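You operate a simulated robot arm through the tools that you are given. There is no shell and no other tool.

The job below is to be done with a simulated robot arm. You get a single attempt, and the scene is never put back.

JOB
Change the vase's water: old into the black bucket, fresh from the clear jug.
Fine: empty it first; fill to between the vase's two lines; vase and jug back. Set down upright: vase, clear jug.

The check looks at the end state, three seconds after you hand in, the way a careful person would. Anything else that was tipped, shoved, dropped, spilled or broken makes it a failure.

ROBOT AND FRAMES
A 7-joint arm with a three-finger gripper, fixed in place. Base frame: the origin is on the floor under the middle of its stand, x ahead of it, y to its left, z up; the work surface is at about z = 0.9. Readings come in m, rad, newtons and seconds.
It reaches about 1.342 m from its shoulder. Its first joint turns from -2.897 to 2.897 rad. Payload 2.69 kg.
The TCP is the grasp point between the finger pads, 0.03 m short of the fingertips. In the tool frame z runs along the fingers and y along their closing line. The gripper opens to 0.128 m; its body begins 0.117 m behind the TCP.
Orientation is that of the tool frame in the base frame, as [roll, pitch, yaw] about the fixed x, y, z axes, in that order (R = Rz(yaw) Ry(pitch) Rx(roll)). With the fingers straight down and closing along the base's y, the tool's x points along the base's -x, its y along +y and its z along -z.

CONTROLS
- The arm moves only by the tool servo_tool. Its argument "plan" is text: rows parted by semicolons, each of 7 numbers parted by spaces: the turn, a rotation vector about the tool's x, y, z in rad, then the shift along the tool's x, y, z in mm, then the opening, from 0 (shut) to 1 (fully open). In form: ax ay az x y z jaw; .... A call has 1 to 20 rows; each row is the pose to reach, as a shift and turn from the pose commanded when the call began, along the tool's axes at that moment. Rows are played at 5 a second. More than 0.05 m and 0.15 rad between two rows, or a gripper value outside its range, and nothing of the call is played. A pose out of reach is approached as far as the arm can. The call stops where the force on the tool passes 40 N (or 10 N more than at its start, if that is more) or the arm is blocked; 0.2 s more then pass. The fingers move at their own pace (about 0.127 m/s each) and stop on an object; they squeeze with about 21 N. The grip force told is the motor's: it shows also when the fingers shut on nothing. Time passes only in rows, and 0.2 s behind the last, so rows that repeat a pose let the fingers close. It gives the time, the measured TCP pose, the force on the tool (base axes), the opening and the grip force at its end, in the units of the frame above (readings bear some noise), with the torque about the TCP (base axes, N m) and any sound that the robot's microphone picked up.
- Cameras (640 x 400 px; columns grow to the right, rows downward): "scene" is fixed at [0.4117, 0.4942, 1.6447]; the picture's right is [-0.72, -0.69, 0.00], its down [-0.60, 0.63, -0.49] and it looks along [0.34, -0.35, -0.87] (base axes); focal length 214 px, centre (320, 200). "wrist" rides on the gripper at [0.058, 0.054, -0.131] in the tool frame; the picture's right is [-0.68, 0.74, 0.00], its down [-0.62, -0.57, -0.55] and it looks along [-0.40, -0.37, 0.84] (tool axes); focal length 234 px, centre (320, 200). There is no depth. A picture from a camera that has moved, and an enlarged one, comes with that camera's place and axes in the base frame and with its lens. The place of the scene camera against the robot may be out by one fixed shift of up to 0.025 m in any direction.
- snapshot(camera): a new picture of that camera. It takes no simulated time.
- lift_body(by): moves the trunk up (or, below 0, down) by that many m; the arm rides with it, the base frame stays. It gives what a move gives, with no picture.
- enlarge(camera, box): a new picture of the part [left, top, right, bottom] of that camera's present view, enlarged. It takes no simulated time.
- job_done(): hands the job in; it is judged then, once.

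Nothing tells you positions but the pictures and the camera data. Unless the task says otherwise, let go and move clear before handing in.

The tools are called after "Call:" as name(argument=value, ...) on one line, values as JSON. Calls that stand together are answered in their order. servo_tool: Moves the arm, as the interface text tells. Its arguments: {"type":"object","properties":{"plan":{"type":"string"}},"required":["plan"]} The other tools are called the same way: lift_body (by) moves the trunk up or down; snapshot (camera) takes a picture; enlarge (camera, box) takes an enlarged picture of a part of a camera's view; job_done () hands the job in.

At the start:

```text
t: 0.0
ee_pos: [0.6068, 0.1995, 1.3812]
tcp_rot: [-3.141, 0.001, 3.141]
contact_force: [0.5, 0.0, -0.1]
moment: [-0.01, 0.01, 0.0]
grip_width: 0.1279
finger_force: 0.1
trunk travel left (down, up): [-0.15, 0.2]
```

scene: 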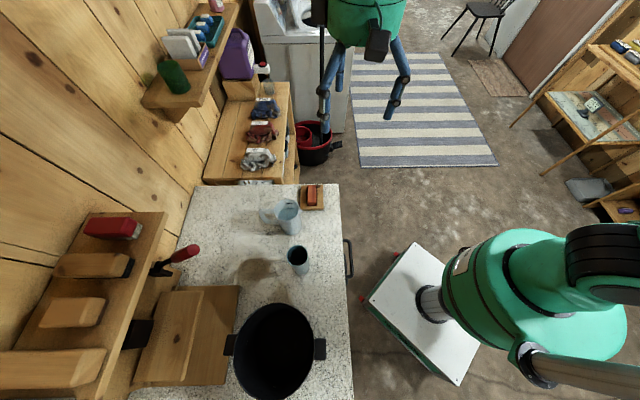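
wrist: 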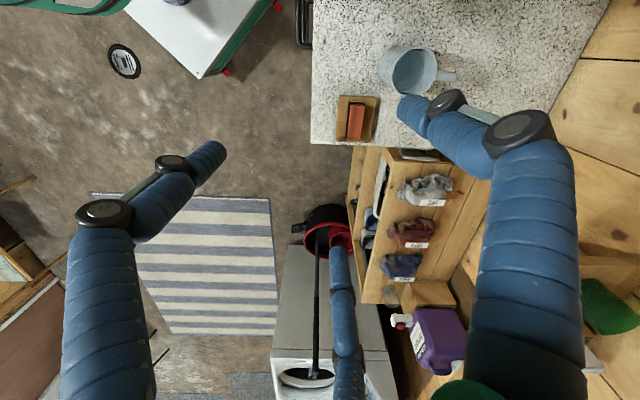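

I see a counter with a jug with a handle (light blue, near the red sponge), a smaller vase-like cup, and a large black bucket. I'll look closer before moving.

Call:
enlarge(camera="scene", box=[220, 170, 380, 270])

Call:
enlarge(camera="scene", box=[160, 170, 400, 400])

Call:
enlarge(camera="wrist", box=[310, 0, 550, 150])

```text
4.00 times, centred on (300, 220) of scene
camera zoom: at [0.4117, 0.4942, 1.6447], right [-0.72, -0.69, 0.0], down [-0.6, 0.63, -0.49], along [0.34, -0.35, -0.87], focal length 858 px, centre (400, 120)
```

zoom: 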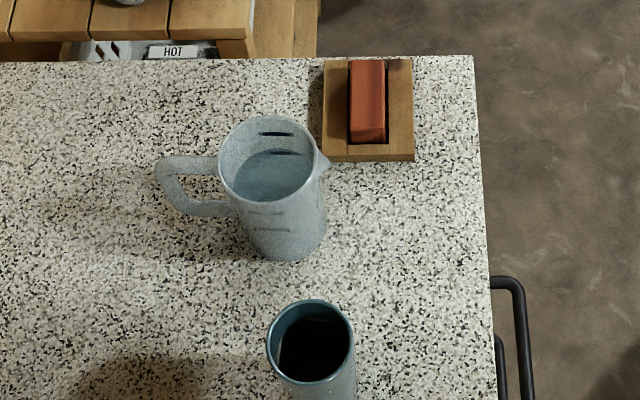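

```text
1.74 times, centred on (280, 285) of scene
camera zoom: at [0.4117, 0.4942, 1.6447], right [-0.72, -0.69, 0.0], down [-0.6, 0.63, -0.49], along [0.34, -0.35, -0.87], focal length 373 px, centre (390, 52)
```

zoom: 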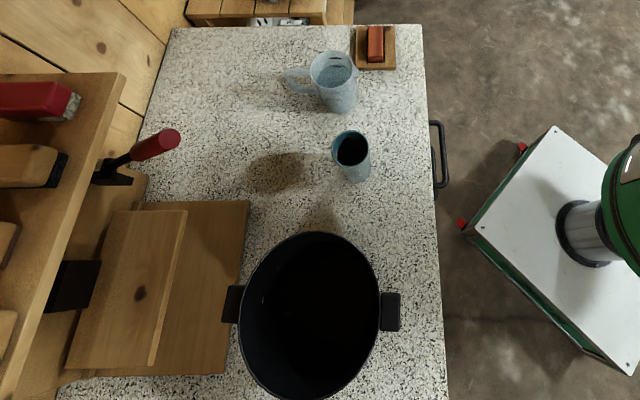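

```text
2.67 times, centred on (430, 75) of wrist
camera zoom: at [0.5469, 0.2535, 1.5132], right [0.68, 0.74, 0.0], down [0.62, -0.57, 0.55], along [0.4, -0.37, -0.84], focal length 624 px, centre (27, 533)
```

zoom: 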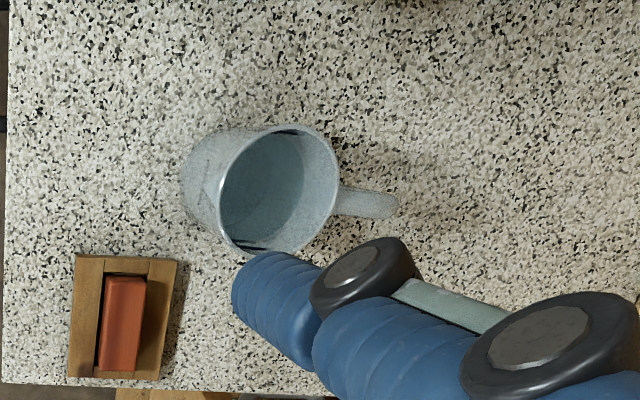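

The jug sits near (0.70, 0.35), the vase near (0.57, 0.43), and a large black vessel near (0.45, 0.61). I'll inspect the black vessel and the other bucket on the floor before deciding anything.

Call:
enlarge(camera="scene", box=[200, 290, 360, 400])

Call:
enlarge(camera="scene", box=[240, 60, 360, 180])

Call:
enlarge(camera="wrist", box=[280, 180, 440, 280])

Call:
enlarge(camera="scene", box=[280, 235, 320, 285])

```text
3.64 times, centred on (280, 345) of scene
camera zoom: at [0.4117, 0.4942, 1.6447], right [-0.72, -0.69, 0.0], down [-0.6, 0.63, -0.49], along [0.34, -0.35, -0.87], focal length 780 px, centre (466, -327)
```

zoom: 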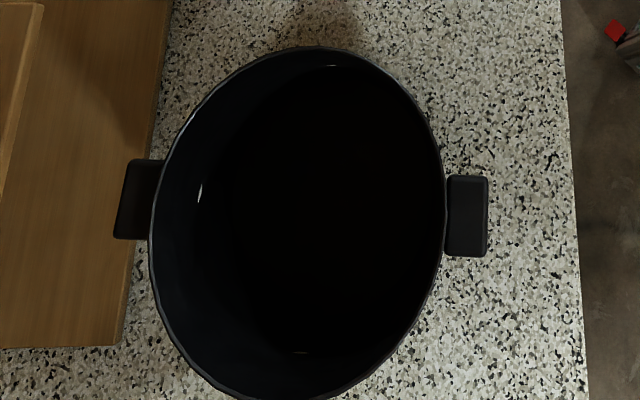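

```text
3.33 times, centred on (300, 120) of scene
camera zoom: at [0.4117, 0.4942, 1.6447], right [-0.72, -0.69, 0.0], down [-0.6, 0.63, -0.49], along [0.34, -0.35, -0.87], focal length 715 px, centre (387, 467)
```

zoom: 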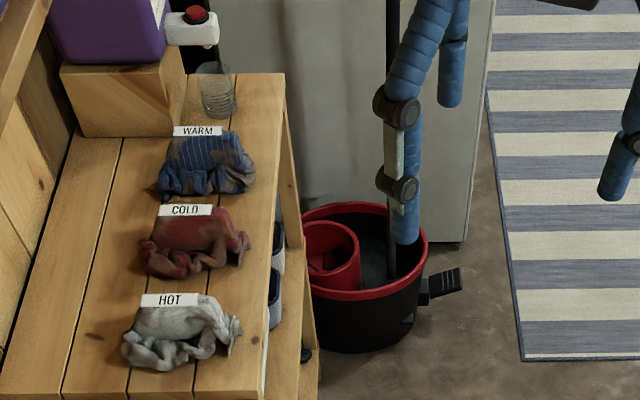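

```text
4.00 times, centred on (360, 230) of wrist
camera zoom: at [0.5469, 0.2535, 1.5132], right [0.68, 0.74, 0.0], down [0.62, -0.57, 0.55], along [0.4, -0.37, -0.84], focal length 937 px, centre (160, 80)
```

zoom: 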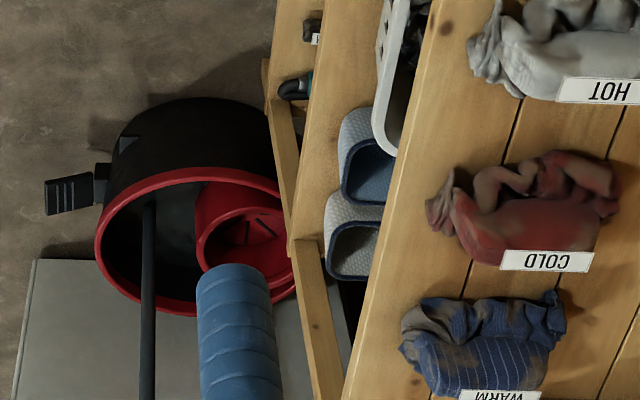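

```text
8.00 times, centred on (300, 260) of scene
camera zoom: at [0.4117, 0.4942, 1.6447], right [-0.72, -0.69, 0.0], down [-0.6, 0.63, -0.49], along [0.34, -0.35, -0.87], focal length 1716 px, centre (480, -280)
```

zoom: 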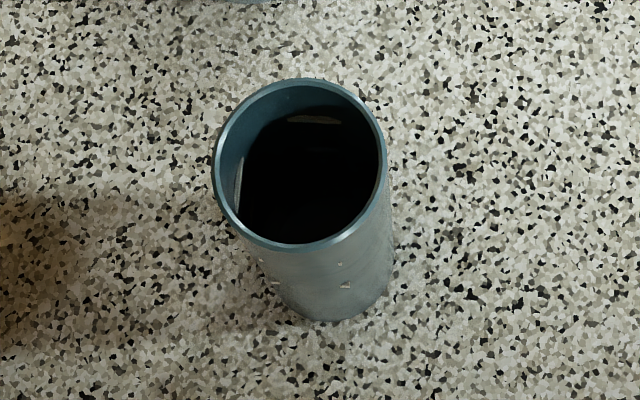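

The counter vessel is the only all-black bucket in reach; the floor one is a black-and-red mop bucket. Next I'll look at the gripper's finger layout.

Call:
enlarge(camera="scene", box=[290, 0, 440, 130])

Call:
snapshot(camera="wrist")

```text
3.08 times, centred on (365, 65) of scene
camera zoom: at [0.4117, 0.4942, 1.6447], right [-0.72, -0.69, 0.0], down [-0.6, 0.63, -0.49], along [0.34, -0.35, -0.87], focal length 660 px, centre (182, 615)
```

zoom: 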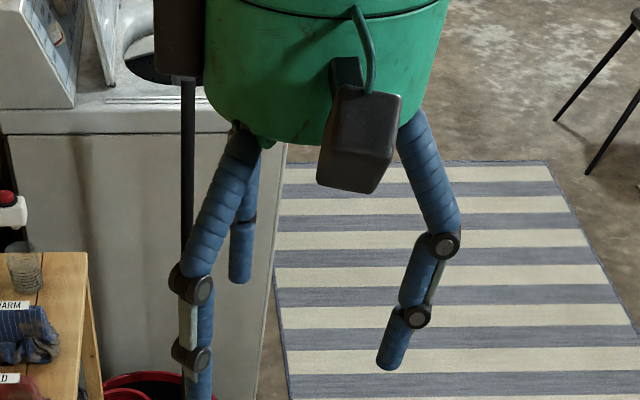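

```text
taken
camera wrist: at [0.5469, 0.2535, 1.5132], right [0.68, 0.74, 0.0], down [0.62, -0.57, 0.55], along [0.4, -0.37, -0.84], focal length 234 px, centre (320, 200)
```

wrist: 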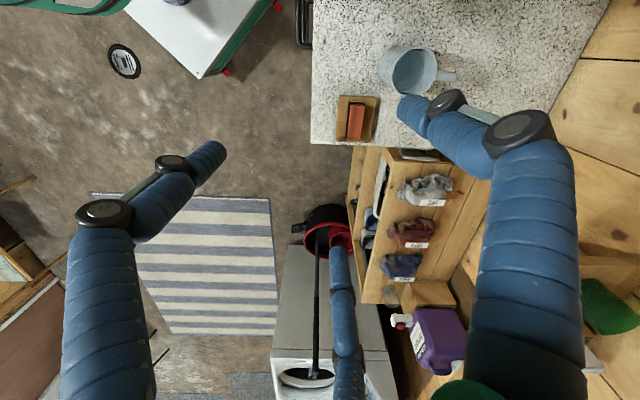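

The gripper seems to have one finger at +y and two spread ones on the other side. I'll close it in free air, up high and clear, to see how the fingers converge.

Call:
servo_tool(plan="0 0 0 0 0 0 0.5; 0 0 0 0 0 0 0.5; 0 0 0 0 0 0 0.5")

Call:
snapshot(camera="wrist")

Call:
enlarge(camera="scene", box=[290, 0, 440, 130])

```text
t: 0.8
ee_pos: [0.6063, 0.1995, 1.382]
tcp_rot: [3.141, -0.001, 3.141]
contact_force: [0.4, 0.2, 0.1]
moment: [0.03, 0.01, 0.0]
grip_width: 0.0641
finger_force: 0.2
trunk travel left (down, up): [-0.15, 0.2]
```

```text
taken
camera wrist: at [0.5469, 0.2535, 1.5132], right [0.68, 0.74, 0.0], down [0.62, -0.57, 0.55], along [0.4, -0.37, -0.84], focal length 234 px, centre (320, 200)
```

wrist: 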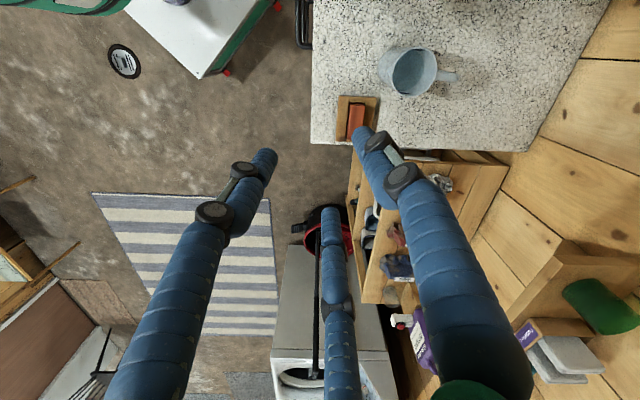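

```text
3.08 times, centred on (365, 65) of scene
camera zoom: at [0.4117, 0.4942, 1.6447], right [-0.72, -0.69, 0.0], down [-0.6, 0.63, -0.49], along [0.34, -0.35, -0.87], focal length 660 px, centre (182, 615)
```

zoom: 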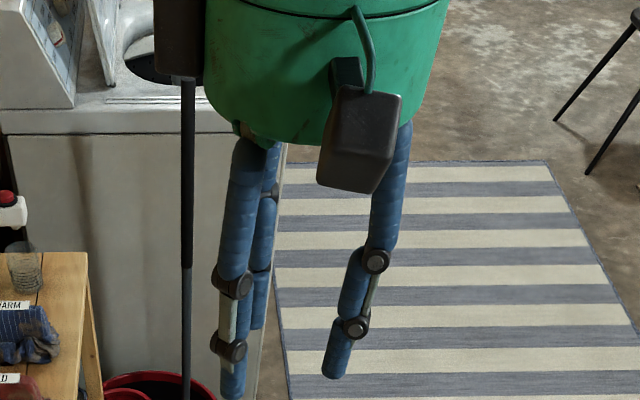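

The fingers close centrically at 120°, meeting at the TCP. Next I tilt the hand toward horizontal, high above the counter, to get a side view with the wrist camera and check the reach.

Call:
servo_tool(plan="0 -0.15 0 18 0 14 1; 0 -0.30 0 36 0 28 1; 0 -0.45 0 54 0 42 1; 0 -0.60 0 72 0 56 1; 0 -0.75 0 90 0 70 1; 0 -0.90 0 108 0 84 1; 0 -1.047 0 126 0 98 1; 0 -1.047 0 126 0 98 1")

Call:
snapshot(camera="wrist")

Call:
snapshot(camera="scene")

```text
t: 2.6
ee_pos: [0.4813, 0.1989, 1.2841]
tcp_rot: [-3.141, 1.046, -3.141]
contact_force: [0.2, -0.4, -0.2]
moment: [0.03, -0.03, -0.01]
grip_width: 0.1278
finger_force: 0.2
trunk travel left (down, up): [-0.15, 0.2]
```

```text
taken
camera wrist: at [0.3366, 0.2537, 1.2981], right [0.34, 0.74, 0.59], down [-0.17, -0.57, 0.81], along [0.93, -0.37, -0.07], focal length 234 px, centre (320, 200)
```

wrist: 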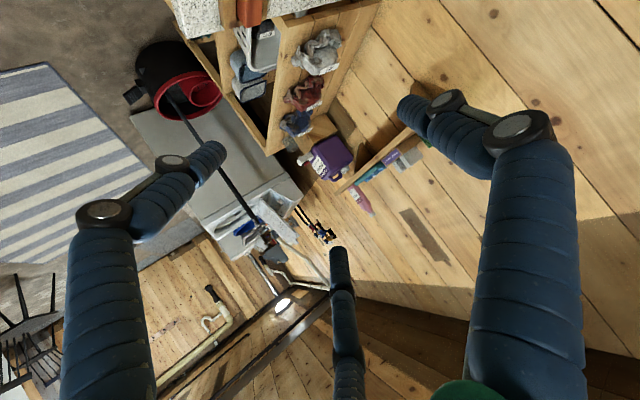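

```text
taken
```

scene: 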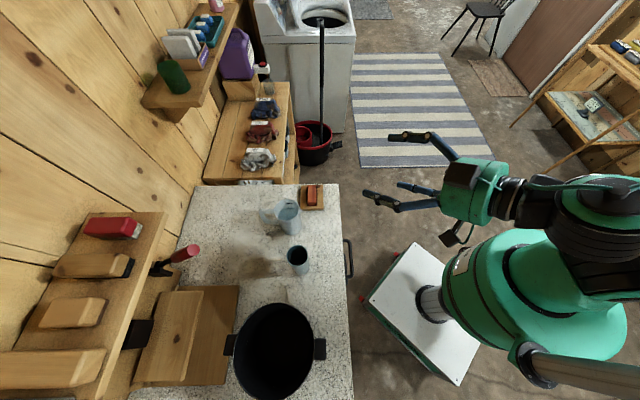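

The counter edge runs diagonally, so approaching at 45° yaw is straight into the counter: jug right, vase middle, bucket left. I'll yaw the hand to 45° and lower it a bit, still well above everything, for side views.

Call:
servo_tool(plan="-0.068 0 -0.0393 17.3 13.1 2.8 1; -0.136 0 -0.0786 34.6 26.2 5.6 1; -0.204 0 -0.1179 51.9 39.3 8.4 1; -0.272 0 -0.1572 69.2 52.4 11.2 1; -0.34 0 -0.1965 86.5 65.5 14 1; -0.408 0 -0.2358 103.8 78.6 16.8 1; -0.476 0 -0.2751 121.1 91.7 19.6 1; -0.544 0 -0.3144 138.4 104.8 22.4 1; -0.612 0 -0.3537 155.7 117.9 25.2 1; -0.68 0 -0.393 173 131 28 1; -0.68 0 -0.393 173 131 28 1")

Call:
snapshot(camera="wrist")

Call:
snapshot(camera="scene")

```text
t: 5.0
ee_pos: [0.4185, 0.3317, 1.1185]
tcp_rot: [-3.141, 1.048, -2.354]
contact_force: [-0.1, -0.2, 0.0]
moment: [0.0, -0.01, 0.0]
grip_width: 0.1279
finger_force: 0.0
trunk travel left (down, up): [-0.15, 0.2]
```

```text
taken
camera wrist: at [0.2786, 0.2689, 1.1332], right [-0.28, 0.76, 0.59], down [0.28, -0.52, 0.81], along [0.92, 0.39, -0.07], focal length 234 px, centre (320, 200)
```

wrist: 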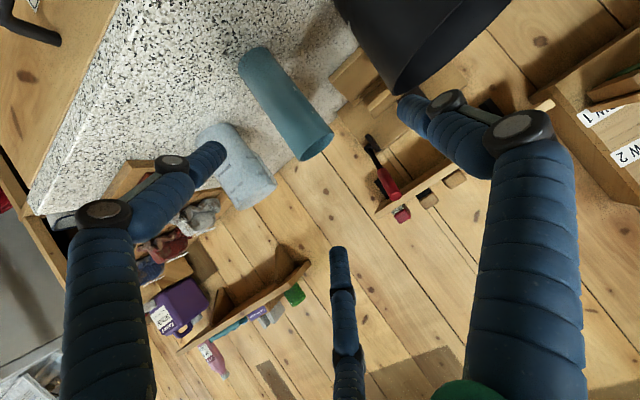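

```text
taken
```

scene: 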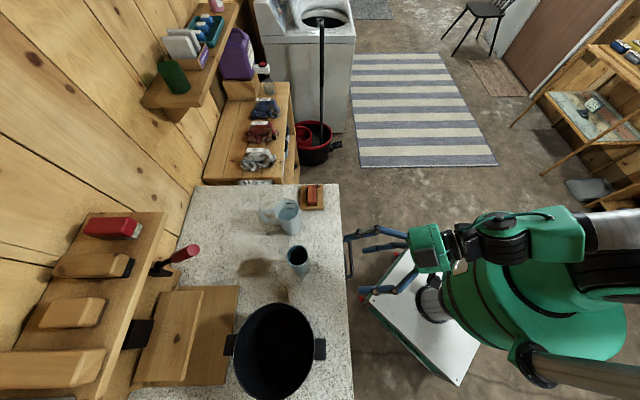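

The wrist camera now sees the vase, jug and bucket from the side (picture roughly upside down). I'll zoom in to measure them and find the lines.

Call:
enlarge(camera="wrist", box=[220, 30, 348, 170])

Call:
enlarge(camera="wrist", box=[180, 90, 300, 220])

Call:
enlarge(camera="wrist", box=[300, 0, 540, 120])

```text
2.86 times, centred on (284, 100) of wrist
camera zoom: at [0.2786, 0.2689, 1.1332], right [-0.28, 0.76, 0.59], down [0.28, -0.52, 0.81], along [0.92, 0.39, -0.07], focal length 669 px, centre (423, 486)
```

zoom: 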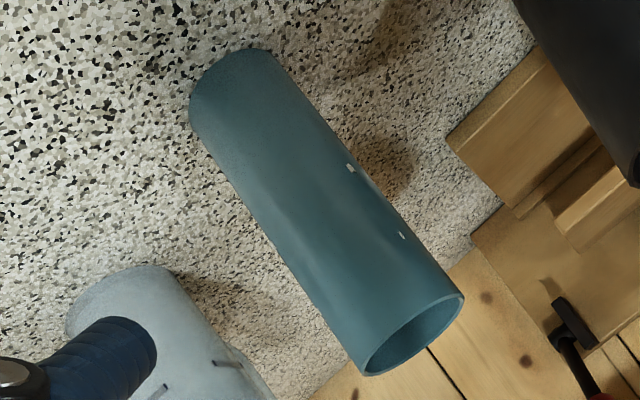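

```text
3.08 times, centred on (240, 155) of wrist
camera zoom: at [0.2786, 0.2689, 1.1332], right [-0.28, 0.76, 0.59], down [0.28, -0.52, 0.81], along [0.92, 0.39, -0.07], focal length 720 px, centre (566, 338)
```

zoom: 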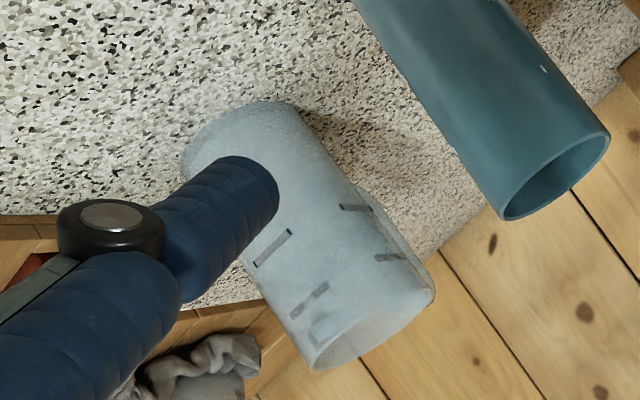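

```text
2.67 times, centred on (420, 60) of wrist
camera zoom: at [0.2786, 0.2689, 1.1332], right [-0.28, 0.76, 0.59], down [0.28, -0.52, 0.81], along [0.92, 0.39, -0.07], focal length 624 px, centre (53, 573)
```

zoom: 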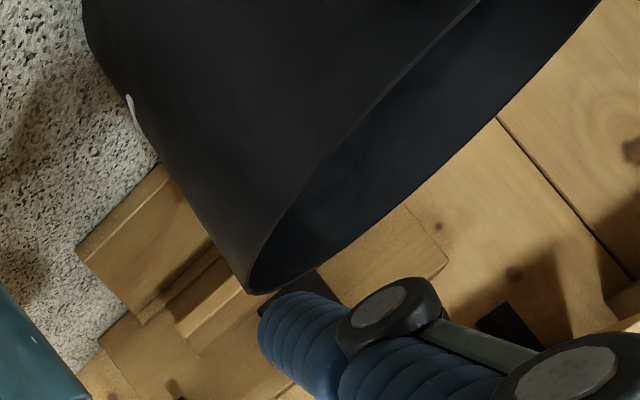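

The vase is about 0.15 m tall at (0.545, 0.425), white marks at roughly 0.08 and 0.12 m height; jug about 0.14 m tall at (0.678, 0.348); bucket rim ≈ 1.055 high centred near (0.43, 0.60). I'll line the hand up behind the vase and look again.

Call:
servo_tool(plan="0 0 0 8.2 -12.3 4.8 1; 0 0 0 16.5 -24.7 9.5 1; 0 0 0 24.7 -37 14.3 1; 0 0 0 24.7 -37 14.3 1")

Call:
snapshot(camera="wrist")

Call:
enlarge(camera="wrist", box=[200, 20, 360, 160])

```text
t: 6.0
ee_pos: [0.444, 0.3059, 1.0884]
tcp_rot: [-3.141, 1.048, -2.355]
contact_force: [0.8, -0.3, -0.8]
moment: [-0.01, -0.01, 0.01]
grip_width: 0.1278
finger_force: 0.0
trunk travel left (down, up): [-0.15, 0.2]
```

```text
taken
camera wrist: at [0.3042, 0.2431, 1.1048], right [-0.28, 0.76, 0.59], down [0.28, -0.52, 0.81], along [0.92, 0.39, -0.07], focal length 234 px, centre (320, 200)
```

wrist: 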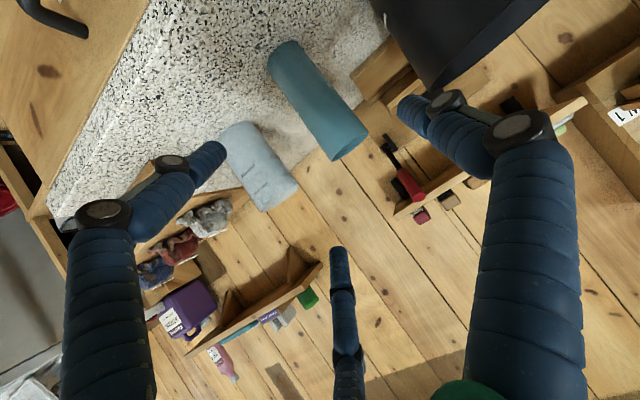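

```text
2.86 times, centred on (280, 90) of wrist
camera zoom: at [0.3042, 0.2431, 1.1048], right [-0.28, 0.76, 0.59], down [0.28, -0.52, 0.81], along [0.92, 0.39, -0.07], focal length 669 px, centre (434, 514)
```

zoom: 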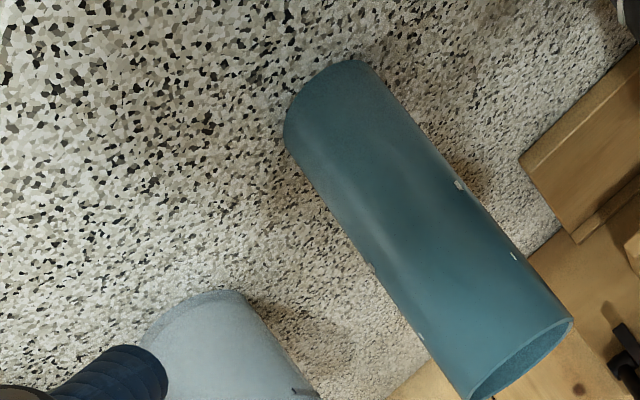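

Second view agrees: vase axis at (0.543, 0.424), rim at z ≈ 1.05. I'll slide the open hand along its own axis most of the way, then check the clearance.

Call:
servo_tool(plan="0 0 0 0 0 20 1; 0 0 0 0 0 40 1; 0 0 0 0 0 60 1; 0 0 0 0 0 80 1; 0 0 0 0 0 95 1; 0 0 0 0 0 110 1; 0 0 0 0 0 120 1; 0 0 0 0 0 120 1")

Call:
snapshot(camera="wrist")

Call:
snapshot(camera="scene")

```text
t: 7.8
ee_pos: [0.5188, 0.3791, 1.0308]
tcp_rot: [-3.14, 1.048, -2.355]
contact_force: [-0.9, -0.5, -0.2]
moment: [0.03, -0.01, -0.02]
grip_width: 0.1282
finger_force: 0.2
trunk travel left (down, up): [-0.15, 0.2]
```

```text
taken
camera wrist: at [0.3785, 0.3161, 1.0466], right [-0.28, 0.76, 0.59], down [0.28, -0.52, 0.81], along [0.92, 0.39, -0.07], focal length 234 px, centre (320, 200)
```

wrist: 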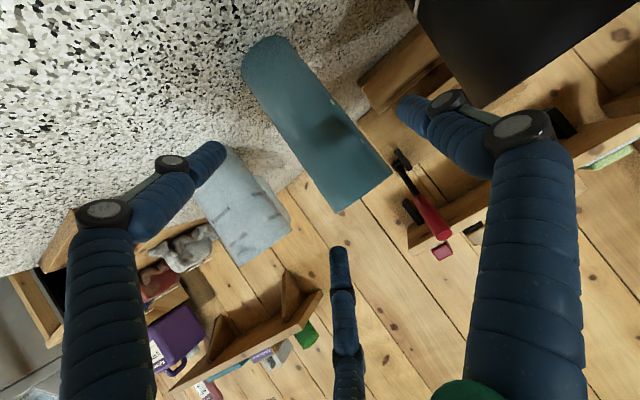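

```text
taken
```

scene: 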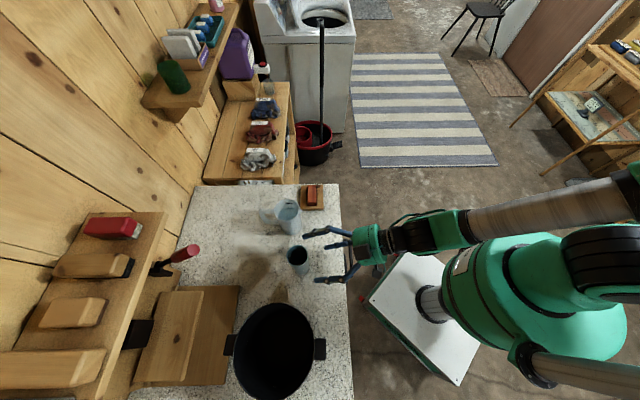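

The fingers straddle the vase line with clearance on both sides. I'll finish the approach slowly and stop before closing to check.

Call:
servo_tool(plan="0 0 0 2.3 0 15 1; 0 0 0 4.6 0 30 1; 0 0 0 6.9 0 45 1; 0 0 0 9.3 1.5 56 1; 0 0 0 9.3 3 62 1; 0 0 0 9.3 4.5 62 1")

Call:
snapshot(camera="wrist")

Call:
enlarge(camera="scene", box=[250, 200, 380, 310])

```text
t: 9.2
ee_pos: [0.5476, 0.4146, 0.9932]
tcp_rot: [-3.14, 1.047, -2.354]
contact_force: [-0.5, -0.7, -0.2]
moment: [-0.03, -0.01, -0.01]
grip_width: 0.1279
finger_force: 0.0
trunk travel left (down, up): [-0.15, 0.2]
```

```text
taken
camera wrist: at [0.4092, 0.3525, 1.0086], right [-0.28, 0.76, 0.59], down [0.28, -0.52, 0.81], along [0.92, 0.39, -0.07], focal length 234 px, centre (320, 200)
```

wrist: 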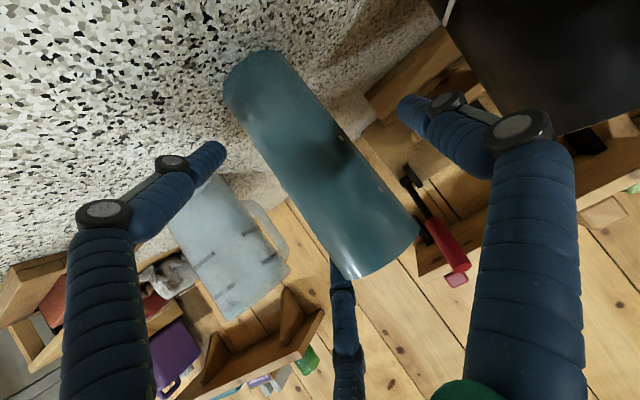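

```text
3.64 times, centred on (315, 255) of scene
camera zoom: at [0.4117, 0.4942, 1.6447], right [-0.72, -0.69, 0.0], down [-0.6, 0.63, -0.49], along [0.34, -0.35, -0.87], focal length 780 px, centre (338, 0)
```

zoom: 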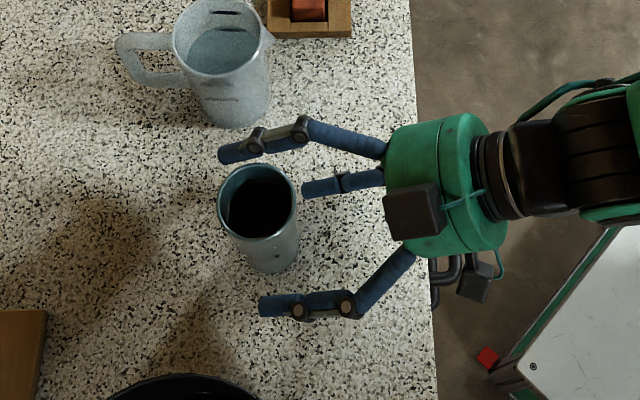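

The vase sits between the thumb (left) and the finger pair (right), with the dark old water close to the rim. I'll close slowly so nothing sloshes.

Call:
servo_tool(plan="0 0 0 0 0 0 0.85; 0 0 0 0 0 0 0.75; 0 0 0 0 0 0 0.7; 0 0 0 0 0 0 0.67; 0 0 0 0 0 0 0.64; 0 0 0 0 0 0 0.61; 0 0 0 0 0 0 0.58; 0 0 0 0 0 0 0.55; 0 0 0 0 0 0 0.52; 0 0 0 0 0 0 0.49; 0 0 0 0 0 0 0.46; 0 0 0 0 0 0 0.43; 0 0 0 0 0 0 0.4; 0 0 0 0 0 0 0.3; 0 0 0 0 0 0 0.15; 0 0 0 0 0 0 0; 0 0 0 0 0 0 0; 0 0 0 0 0 0 0")

Call:
snapshot(camera="wrist")

Call:
enlarge(camera="scene", box=[250, 200, 380, 310])

```text
t: 13.0
ee_pos: [0.5489, 0.415, 0.9934]
tcp_rot: [3.141, 1.047, -2.355]
contact_force: [-1.2, -1.4, -0.3]
moment: [-0.07, 0.21, 0.06]
grip_width: 0.0783
finger_force: 21.5
trunk travel left (down, up): [-0.15, 0.2]
```

```text
taken
camera wrist: at [0.409, 0.3523, 1.0085], right [-0.28, 0.76, 0.59], down [0.28, -0.52, 0.81], along [0.92, 0.39, -0.07], focal length 234 px, centre (320, 200)
```

wrist: 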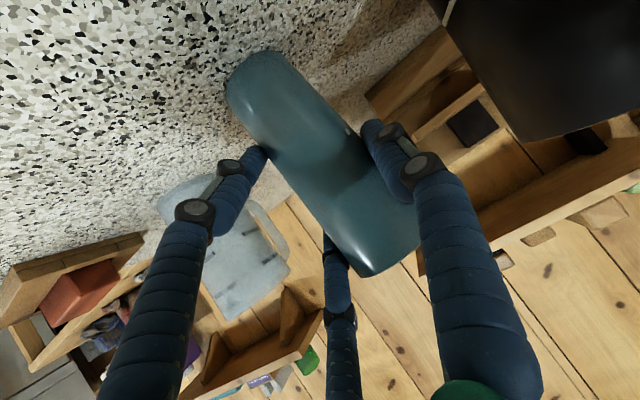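

```text
3.64 times, centred on (315, 255) of scene
camera zoom: at [0.4117, 0.4942, 1.6447], right [-0.72, -0.69, 0.0], down [-0.6, 0.63, -0.49], along [0.34, -0.35, -0.87], focal length 780 px, centre (338, 0)
```

zoom: 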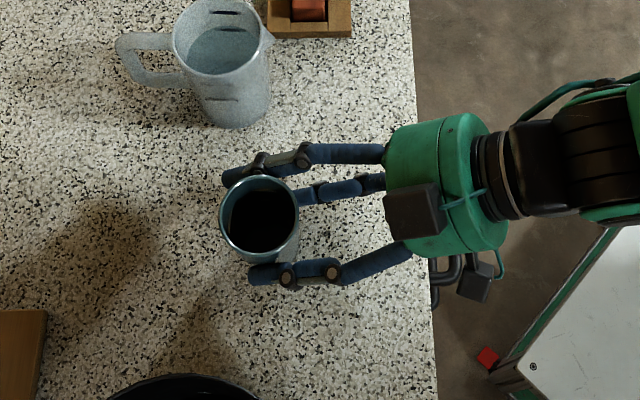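

Grip is solid at 0.078 m width and 21 N. Lifting straight up slowly and weighing.

Call:
servo_tool(plan="0 0 0 -1.7 0 -1 0; 0 0 0 -5.2 0 -3 0; 0 0 0 -10.4 0 -6 0; 0 0 0 -17.3 0 -10 0; 0 0 0 -26 0 -15 0; 0 0 0 -34.6 0 -20 0; 0 0 0 -41.6 0 -24 0; 0 0 0 -45 0 -26 0; 0 0 0 -45 0 -26 0; 0 0 0 -45 0 -26 0; 0 0 0 -45 0 -26 0")

Call:
snapshot(camera="wrist")

Call:
enlarge(camera="scene", box=[250, 180, 380, 290])

```text
t: 15.4
ee_pos: [0.5497, 0.4172, 1.0432]
tcp_rot: [-3.141, 1.046, -2.358]
contact_force: [0.8, 0.5, -2.9]
moment: [-0.03, 0.02, 0.02]
grip_width: 0.0778
finger_force: 21.5
trunk travel left (down, up): [-0.15, 0.2]
```

```text
taken
camera wrist: at [0.4098, 0.354, 1.0599], right [-0.28, 0.76, 0.59], down [0.28, -0.52, 0.81], along [0.92, 0.39, -0.07], focal length 234 px, centre (320, 200)
```

wrist: 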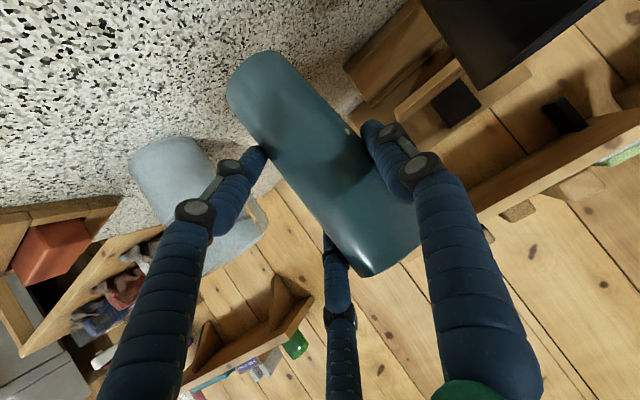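

```text
3.64 times, centred on (315, 235) of scene
camera zoom: at [0.4117, 0.4942, 1.6447], right [-0.72, -0.69, 0.0], down [-0.6, 0.63, -0.49], along [0.34, -0.35, -0.87], focal length 780 px, centre (338, 73)
```

zoom: 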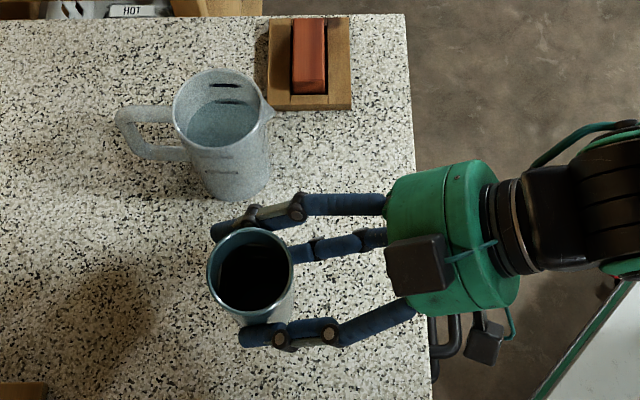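

The vase is up with about 2.9 N of load, level and steady. I'll raise it above the bucket rim, then carry it left over the bucket with gentle acceleration.

Call:
servo_tool(plan="0 0 0 -6.9 0 -4 0; 0 0 0 -19.1 0 -11 0; 0 0 0 -36.4 0 -21 0; 0 0 0 -56.3 0 -32.5 0; 0 0 0 -77.9 0 -45 0; 0 0 0 -99.6 0 -57.5 0; 0 0 0 -118.6 0 -68.5 0; 0 0 0 -132.5 0 -76.5 0; 0 0 0 -141.2 0 -81.5 0; 0 0 0 -144.6 0 -83.5 0; 0 0 0 -145.5 6.2 -81.9 0; 0 0 0 -147.4 18.5 -78.6 0; 0 0 0 -150 35.4 -74.1 0; 0 0 0 -153.1 55.4 -68.8 0; 0 0 0 -156.4 77 -63.2 0; 0 0 0 -159.6 98.6 -57.5 0; 0 0 0 -162.7 118.6 -52.2 0; 0 0 0 -165.3 135.5 -47.7 0; 0 0 0 -167.2 147.8 -44.4 0; 0 0 0 -168.1 154 -42.8 0")

Call:
snapshot(camera="scene")

Call:
snapshot(camera="wrist")

```text
t: 19.6
ee_pos: [0.4726, 0.5574, 1.2115]
tcp_rot: [-3.14, 1.045, -2.355]
contact_force: [0.2, -0.9, -2.6]
moment: [-0.07, 0.02, 0.0]
grip_width: 0.0779
finger_force: 21.0
trunk travel left (down, up): [-0.15, 0.2]
```

```text
taken
```

scene: 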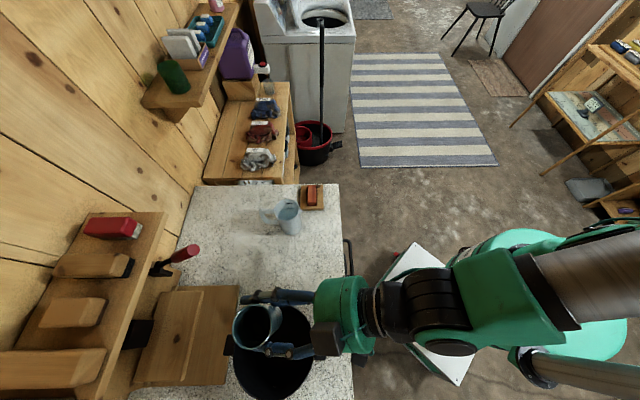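

```text
taken
camera wrist: at [0.3322, 0.4948, 1.2262], right [-0.28, 0.76, 0.59], down [0.28, -0.52, 0.81], along [0.92, 0.39, -0.07], focal length 234 px, centre (320, 200)
```

wrist: 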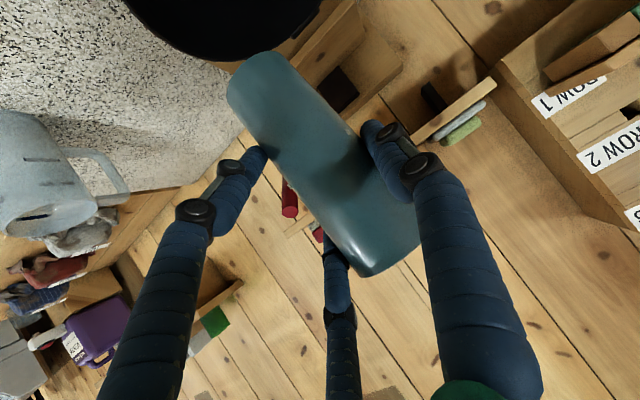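

The vase is above the bucket's right half. Now a slow roll to the left (0.05 rad per row), pivoting about the TCP, so the lip stays over the bucket.

Call:
servo_tool(plan="0.025 0 -0.0433 0 0 0 0; 0.05 0 -0.0866 0 0 0 0; 0.075 0 -0.1299 0 0 0 0; 0.1 0 -0.1732 0 0 0 0; 0.125 0 -0.2165 0 0 0 0; 0.15 0 -0.2598 0 0 0 0; 0.175 0 -0.3031 0 0 0 0; 0.2 0 -0.3464 0 0 0 0; 0.225 0 -0.3897 0 0 0 0; 0.25 0 -0.433 0 0 0 0")

Call:
snapshot(camera="scene")

Call:
enlarge(camera="scene", box=[200, 270, 360, 400])

```text
t: 21.8
ee_pos: [0.4739, 0.5583, 1.2111]
tcp_rot: [-2.311, 0.864, -1.66]
contact_force: [-0.2, -0.6, -3.6]
moment: [-0.06, 0.02, 0.01]
grip_width: 0.0775
finger_force: 21.2
trunk travel left (down, up): [-0.15, 0.2]
```

```text
taken
```

scene: 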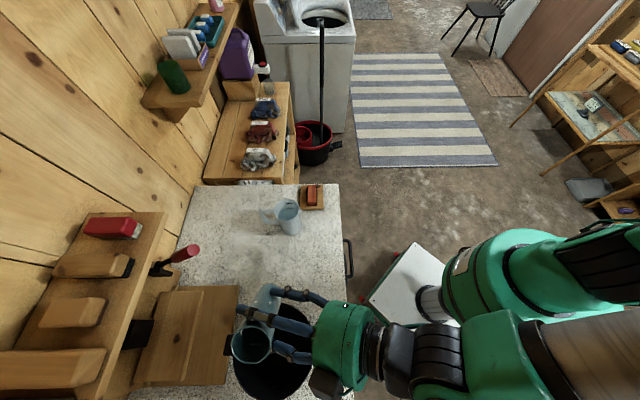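

```text
3.08 times, centred on (280, 335) of scene
camera zoom: at [0.4117, 0.4942, 1.6447], right [-0.72, -0.69, 0.0], down [-0.6, 0.63, -0.49], along [0.34, -0.35, -0.87], focal length 660 px, centre (443, -215)
```

zoom: 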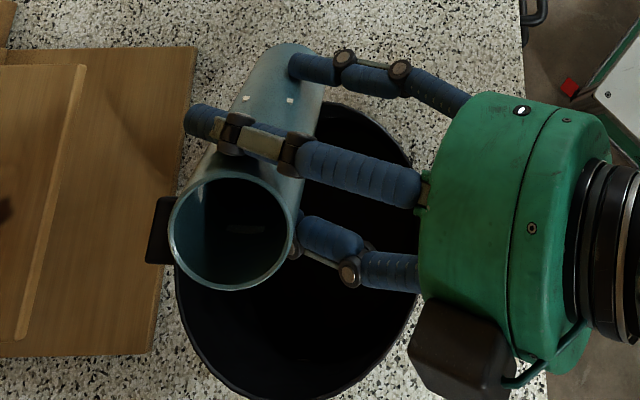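

At 29° the lip is over the bucket, and nothing has poured yet. Continuing the slow roll.

Call:
servo_tool(plan="0.02 0 -0.0346 0 0 0 0; 0.04 0 -0.0693 0 0 0 0; 0.06 0 -0.1039 0 0 0 0; 0.08 0 -0.1386 0 0 0 0; 0.1 0 -0.1732 0 0 0 0; 0.12 0 -0.2078 0 0 0 0; 0.14 0 -0.2425 0 0 0 0; 0.16 0 -0.2771 0 0 0 0; 0.18 0 -0.3118 0 0 0 0; 0.2 0 -0.3464 0 0 0 0; 0.2 0 -0.3464 0 0 0 0; 0.2 0 -0.3464 0 0 0 0")

Call:
enlarge(camera="scene", box=[200, 270, 360, 400])

Call:
snapshot(camera="wrist")

```text
t: 24.4
ee_pos: [0.473, 0.5574, 1.2109]
tcp_rot: [-1.948, 0.568, -1.421]
contact_force: [0.0, -0.8, -0.7]
moment: [0.03, 0.06, 0.02]
grip_width: 0.0787
finger_force: 20.9
trunk travel left (down, up): [-0.15, 0.2]
```

```text
3.08 times, centred on (280, 335) of scene
camera zoom: at [0.4117, 0.4942, 1.6447], right [-0.72, -0.69, 0.0], down [-0.6, 0.63, -0.49], along [0.34, -0.35, -0.87], focal length 660 px, centre (443, -215)
```

zoom: 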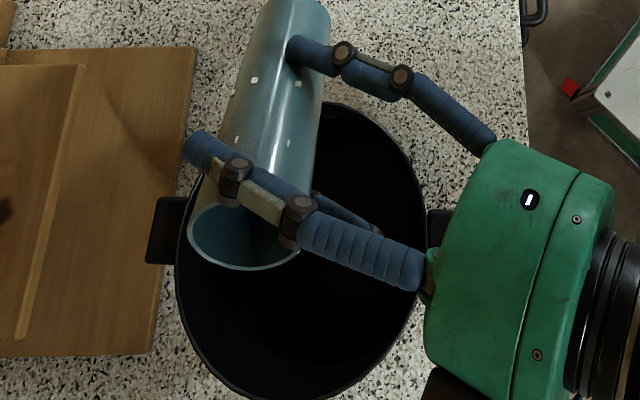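

```text
taken
camera wrist: at [0.3393, 0.4892, 1.1787], right [-0.41, 0.89, -0.21], down [-0.32, 0.08, 0.94], along [0.86, 0.45, 0.25], focal length 234 px, centre (320, 200)
```

wrist: 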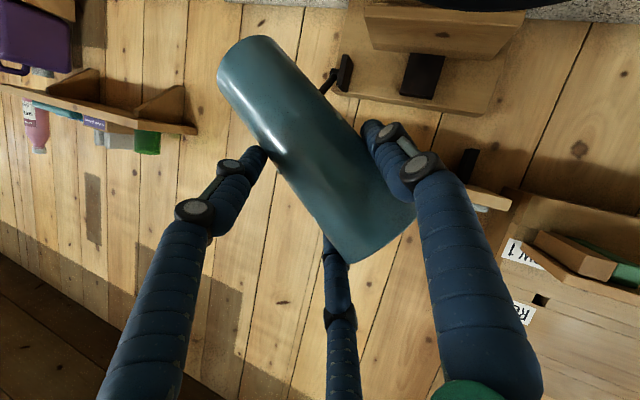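

The load has fallen from about 3 N to about 1 N, so the old water is going into the bucket, and the counter looks dry. I'll keep rolling past horizontal to drain it fully.

Call:
servo_tool(plan="0.025 0 -0.0433 -0.5 0.5 -0.3 0; 0.05 0 -0.0866 -1 1 -0.6 0; 0.075 0 -0.1299 -1.5 1.4 -0.9 0; 0.1 0 -0.1732 -2 1.8 -1.2 0; 0.125 0 -0.2165 -2.5 2.3 -1.5 0; 0.15 0 -0.2598 -3 2.8 -1.8 0; 0.175 0 -0.3031 -3.5 3.2 -2.1 0; 0.2 0 -0.3464 -4 3.6 -2.4 0; 0.225 0 -0.3897 -4.5 4.1 -2.7 0; 0.25 0 -0.433 -5 4.6 -3 0; 0.275 0 -0.4763 -5.5 5 -3.2 0; 0.3 0 -0.5196 -6 5.5 -3.4 0; 0.325 0 -0.5629 -6.4 5.9 -3.6 0; 0.35 0 -0.6062 -6.8 6.2 -3.9 0; 0.35 0 -0.6062 -6.8 6.2 -3.9 0")

Call:
snapshot(camera="scene")

Call:
snapshot(camera="wrist")

```text
t: 27.6
ee_pos: [0.466, 0.5658, 1.2116]
tcp_rot: [-1.557, -0.026, -1.31]
contact_force: [-0.7, -0.1, -2.0]
moment: [0.01, 0.06, 0.01]
grip_width: 0.0785
finger_force: 21.1
trunk travel left (down, up): [-0.15, 0.2]
```

```text
taken
```

scene: 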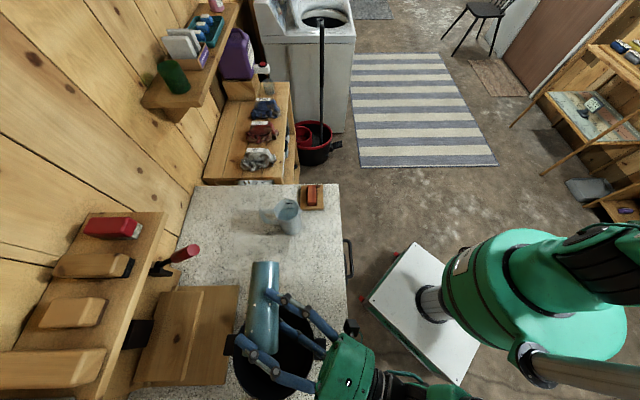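

```text
taken
camera wrist: at [0.3544, 0.4739, 1.1576], right [-0.16, 0.64, -0.75], down [-0.7, 0.46, 0.54], along [0.7, 0.61, 0.37], focal length 234 px, centre (320, 200)
```

wrist: 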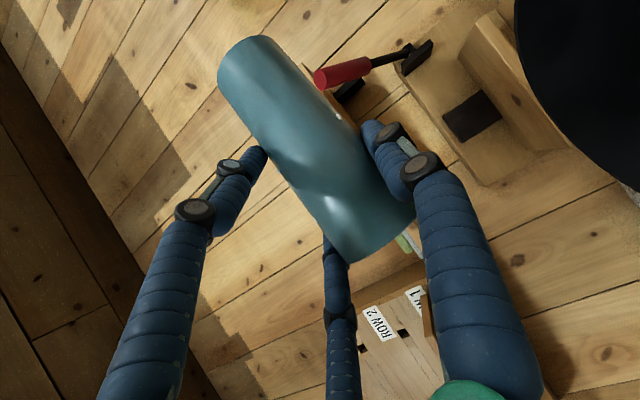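

Now at about 92°. I'll continue to about 135° and hold there to let it drain.

Call:
servo_tool(plan="0.025 0 -0.0433 -0.6 0 -0.3 0; 0.05 0 -0.0866 -1.2 0 -0.7 0; 0.075 0 -0.1299 -1.7 0 -1 0; 0.1 0 -0.1732 -2.3 0 -1.3 0; 0.125 0 -0.2165 -2.9 0 -1.7 0; 0.15 0 -0.2598 -3.5 0 -2 0; 0.175 0 -0.3031 -4 0 -2.3 0; 0.2 0 -0.3464 -4.6 0 -2.7 0; 0.225 0 -0.3897 -5.2 0 -3 0; 0.25 0 -0.433 -5.8 0 -3.3 0; 0.275 0 -0.4763 -6.4 0 -3.7 0; 0.3 0 -0.5196 -7 0 -4 0; 0.325 0 -0.5629 -7.5 0 -4.3 0; 0.35 0 -0.6062 -8.1 0 -4.7 0; 0.375 0 -0.6495 -8.7 0 -5 0; 0.375 0 -0.6495 -8.7 0 -5 0; 0.375 0 -0.6495 -8.7 0 -5 0; 0.375 0 -0.6495 -8.7 0 -5 0; 0.375 0 -0.6495 -8.7 0 -5 0; 0.375 0 -0.6495 -8.7 0 -5 0")

Call:
snapshot(camera="scene")

Call:
enlarge(camera="scene", box=[200, 240, 380, 400])

```text
t: 31.8
ee_pos: [0.4583, 0.5722, 1.2104]
tcp_rot: [-1.111, -0.657, -1.465]
contact_force: [-1.2, 0.4, -2.9]
moment: [0.0, 0.05, 0.0]
grip_width: 0.0781
finger_force: 20.9
trunk travel left (down, up): [-0.15, 0.2]
```

```text
taken
```

scene: 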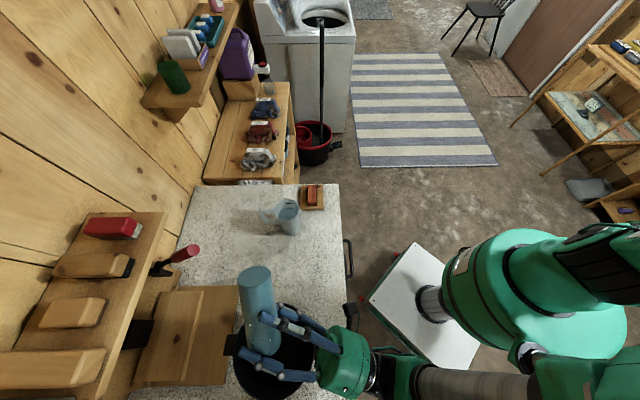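

```text
2.50 times, centred on (290, 320) of scene
camera zoom: at [0.4117, 0.4942, 1.6447], right [-0.72, -0.69, 0.0], down [-0.6, 0.63, -0.49], along [0.34, -0.35, -0.87], focal length 536 px, centre (395, -100)
```

zoom: 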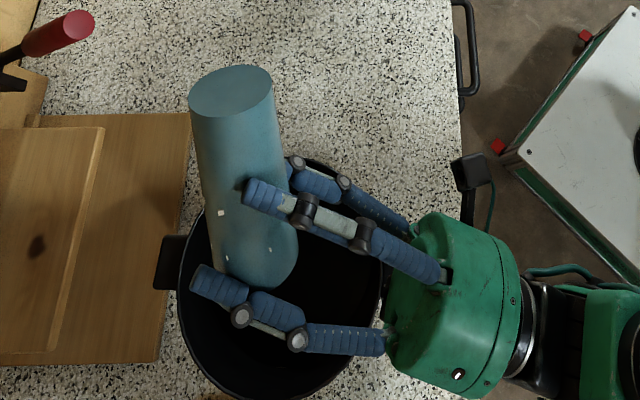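

It's inverted over the bucket at about 135°. I'll hold a little longer to drain, reading the force a few times.

Call:
servo_tool(plan="0 0 0 0 0 0 0; 0 0 0 0 0 0 0; 0 0 0 0 0 0 0")

Call:
servo_tool(plan="0 0 0 0 0 0 0; 0 0 0 0 0 0 0; 0 0 0 0 0 0 0")

Call:
servo_tool(plan="0 0 0 0 0 0 0; 0 0 0 0 0 0 0; 0 0 0 0 0 0 0")

Call:
servo_tool(plan="0 0 0 0 0 0 0; 0 0 0 0 0 0 0; 0 0 0 0 0 0 0")

```text
t: 32.6
ee_pos: [0.4578, 0.5718, 1.2112]
tcp_rot: [-1.112, -0.654, -1.466]
contact_force: [0.3, 0.2, -1.3]
moment: [-0.02, 0.04, 0.03]
grip_width: 0.078
finger_force: 21.3
trunk travel left (down, up): [-0.15, 0.2]
```

```text
t: 33.4
ee_pos: [0.4578, 0.5714, 1.2099]
tcp_rot: [-1.112, -0.654, -1.465]
contact_force: [-0.5, 0.3, -2.1]
moment: [0.05, 0.05, -0.01]
grip_width: 0.0782
finger_force: 20.7
trunk travel left (down, up): [-0.15, 0.2]
```

```text
t: 34.2
ee_pos: [0.4586, 0.5719, 1.2116]
tcp_rot: [-1.111, -0.655, -1.465]
contact_force: [0.3, 0.7, -2.0]
moment: [0.06, 0.07, 0.0]
grip_width: 0.0781
finger_force: 20.9
trunk travel left (down, up): [-0.15, 0.2]
```

```text
t: 35.0
ee_pos: [0.4581, 0.572, 1.2105]
tcp_rot: [-1.112, -0.654, -1.464]
contact_force: [1.0, 0.7, -1.4]
moment: [0.0, 0.06, 0.0]
grip_width: 0.0781
finger_force: 20.9
trunk travel left (down, up): [-0.15, 0.2]
```

The load settles around 1.8 N, about 1.1 N less than when full. I'll roll it back upright, still above the bucket, and look inside.

Call:
servo_tool(plan="-0.05 0 0.0866 0 0 0 0; -0.1 0 0.1732 0 0 0 0; -0.15 0 0.2598 0 0 0 0; -0.2125 0 0.3681 0 0 0 0; -0.275 0 0.4763 0 0 0 0; -0.3375 0 0.5846 0 0 0 0; -0.4 0 0.6928 0 0 0 0; -0.4625 0 0.8011 0 0 0 0; -0.525 0 0.9093 0 0 0 0; -0.5875 0 1.0176 0 0 0 0; -0.65 0 1.1258 0 0 0 0; -0.7125 0 1.2341 0 0 0 0; -0.775 0 1.3423 0 0 0 0; -0.8375 0 1.4506 0 0 0 0; -0.9 0 1.5588 0 0 0 0; -0.9625 0 1.6671 0 0 0 0; -1.025 0 1.7753 0 0 0 0; -1.075 0 1.8619 0 0 0 0; -1.125 0 1.9485 0 0 0 0; -1.175 0 2.0351 0 0 0 0")

Call:
snapshot(camera="scene")

Call:
enlarge(camera="scene", box=[210, 280, 310, 370])

Call:
snapshot(camera="wrist")

```text
t: 39.2
ee_pos: [0.4588, 0.5721, 1.2111]
tcp_rot: [3.14, 1.045, -2.357]
contact_force: [-0.6, -0.1, -2.6]
moment: [-0.04, 0.03, -0.02]
grip_width: 0.078
finger_force: 21.4
trunk travel left (down, up): [-0.15, 0.2]
```

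```text
taken
```

scene: 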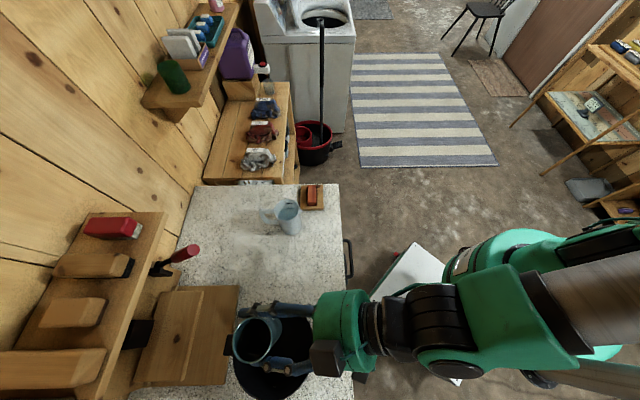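

```text
4.44 times, centred on (260, 325) of scene
camera zoom: at [0.4117, 0.4942, 1.6447], right [-0.72, -0.69, 0.0], down [-0.6, 0.63, -0.49], along [0.34, -0.35, -0.87], focal length 953 px, centre (587, -356)
```

zoom: 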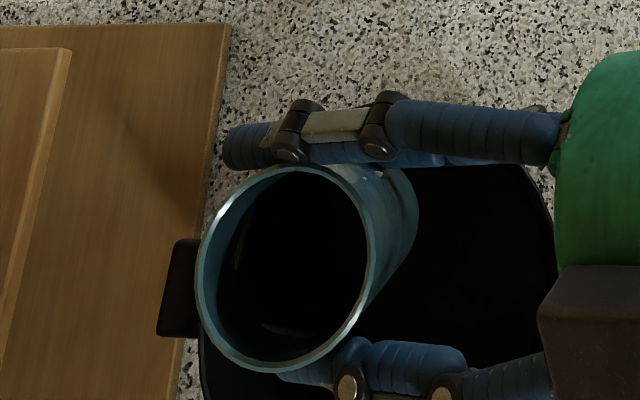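

```text
taken
camera wrist: at [0.3188, 0.5094, 1.2266], right [-0.28, 0.76, 0.59], down [0.28, -0.52, 0.81], along [0.92, 0.39, -0.07], focal length 234 px, centre (320, 200)
```

wrist: 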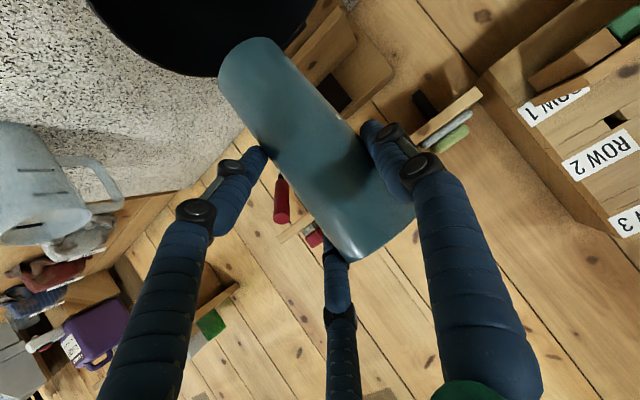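

The vase seems to have shifted slightly in the fingers during the roll. I'll zoom in to measure it and check whether any dark water is left.

Call:
enlarge(camera="wrist", box=[200, 20, 430, 280])

Call:
enlarge(camera="scene", box=[228, 315, 284, 370])

```text
1.54 times, centred on (315, 150) of wrist
camera zoom: at [0.3188, 0.5094, 1.2266], right [-0.28, 0.76, 0.59], down [0.28, -0.52, 0.81], along [0.92, 0.39, -0.07], focal length 360 px, centre (328, 277)
```

zoom: 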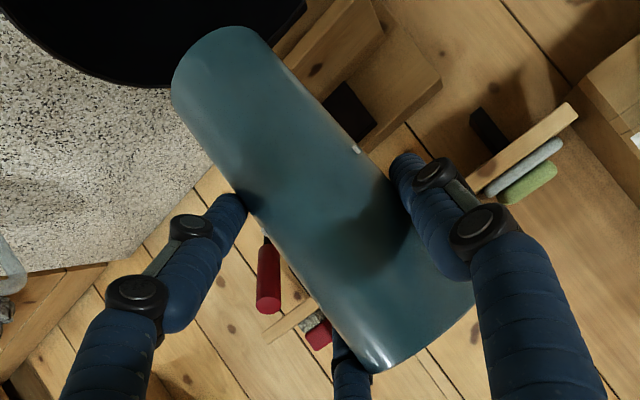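

```text
7.27 times, centred on (256, 342) of scene
camera zoom: at [0.4117, 0.4942, 1.6447], right [-0.72, -0.69, 0.0], down [-0.6, 0.63, -0.49], along [0.34, -0.35, -0.87], focal length 1560 px, centre (786, -836)
```

zoom: 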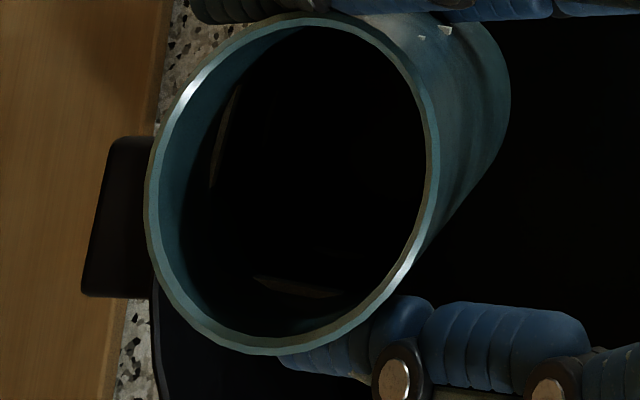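

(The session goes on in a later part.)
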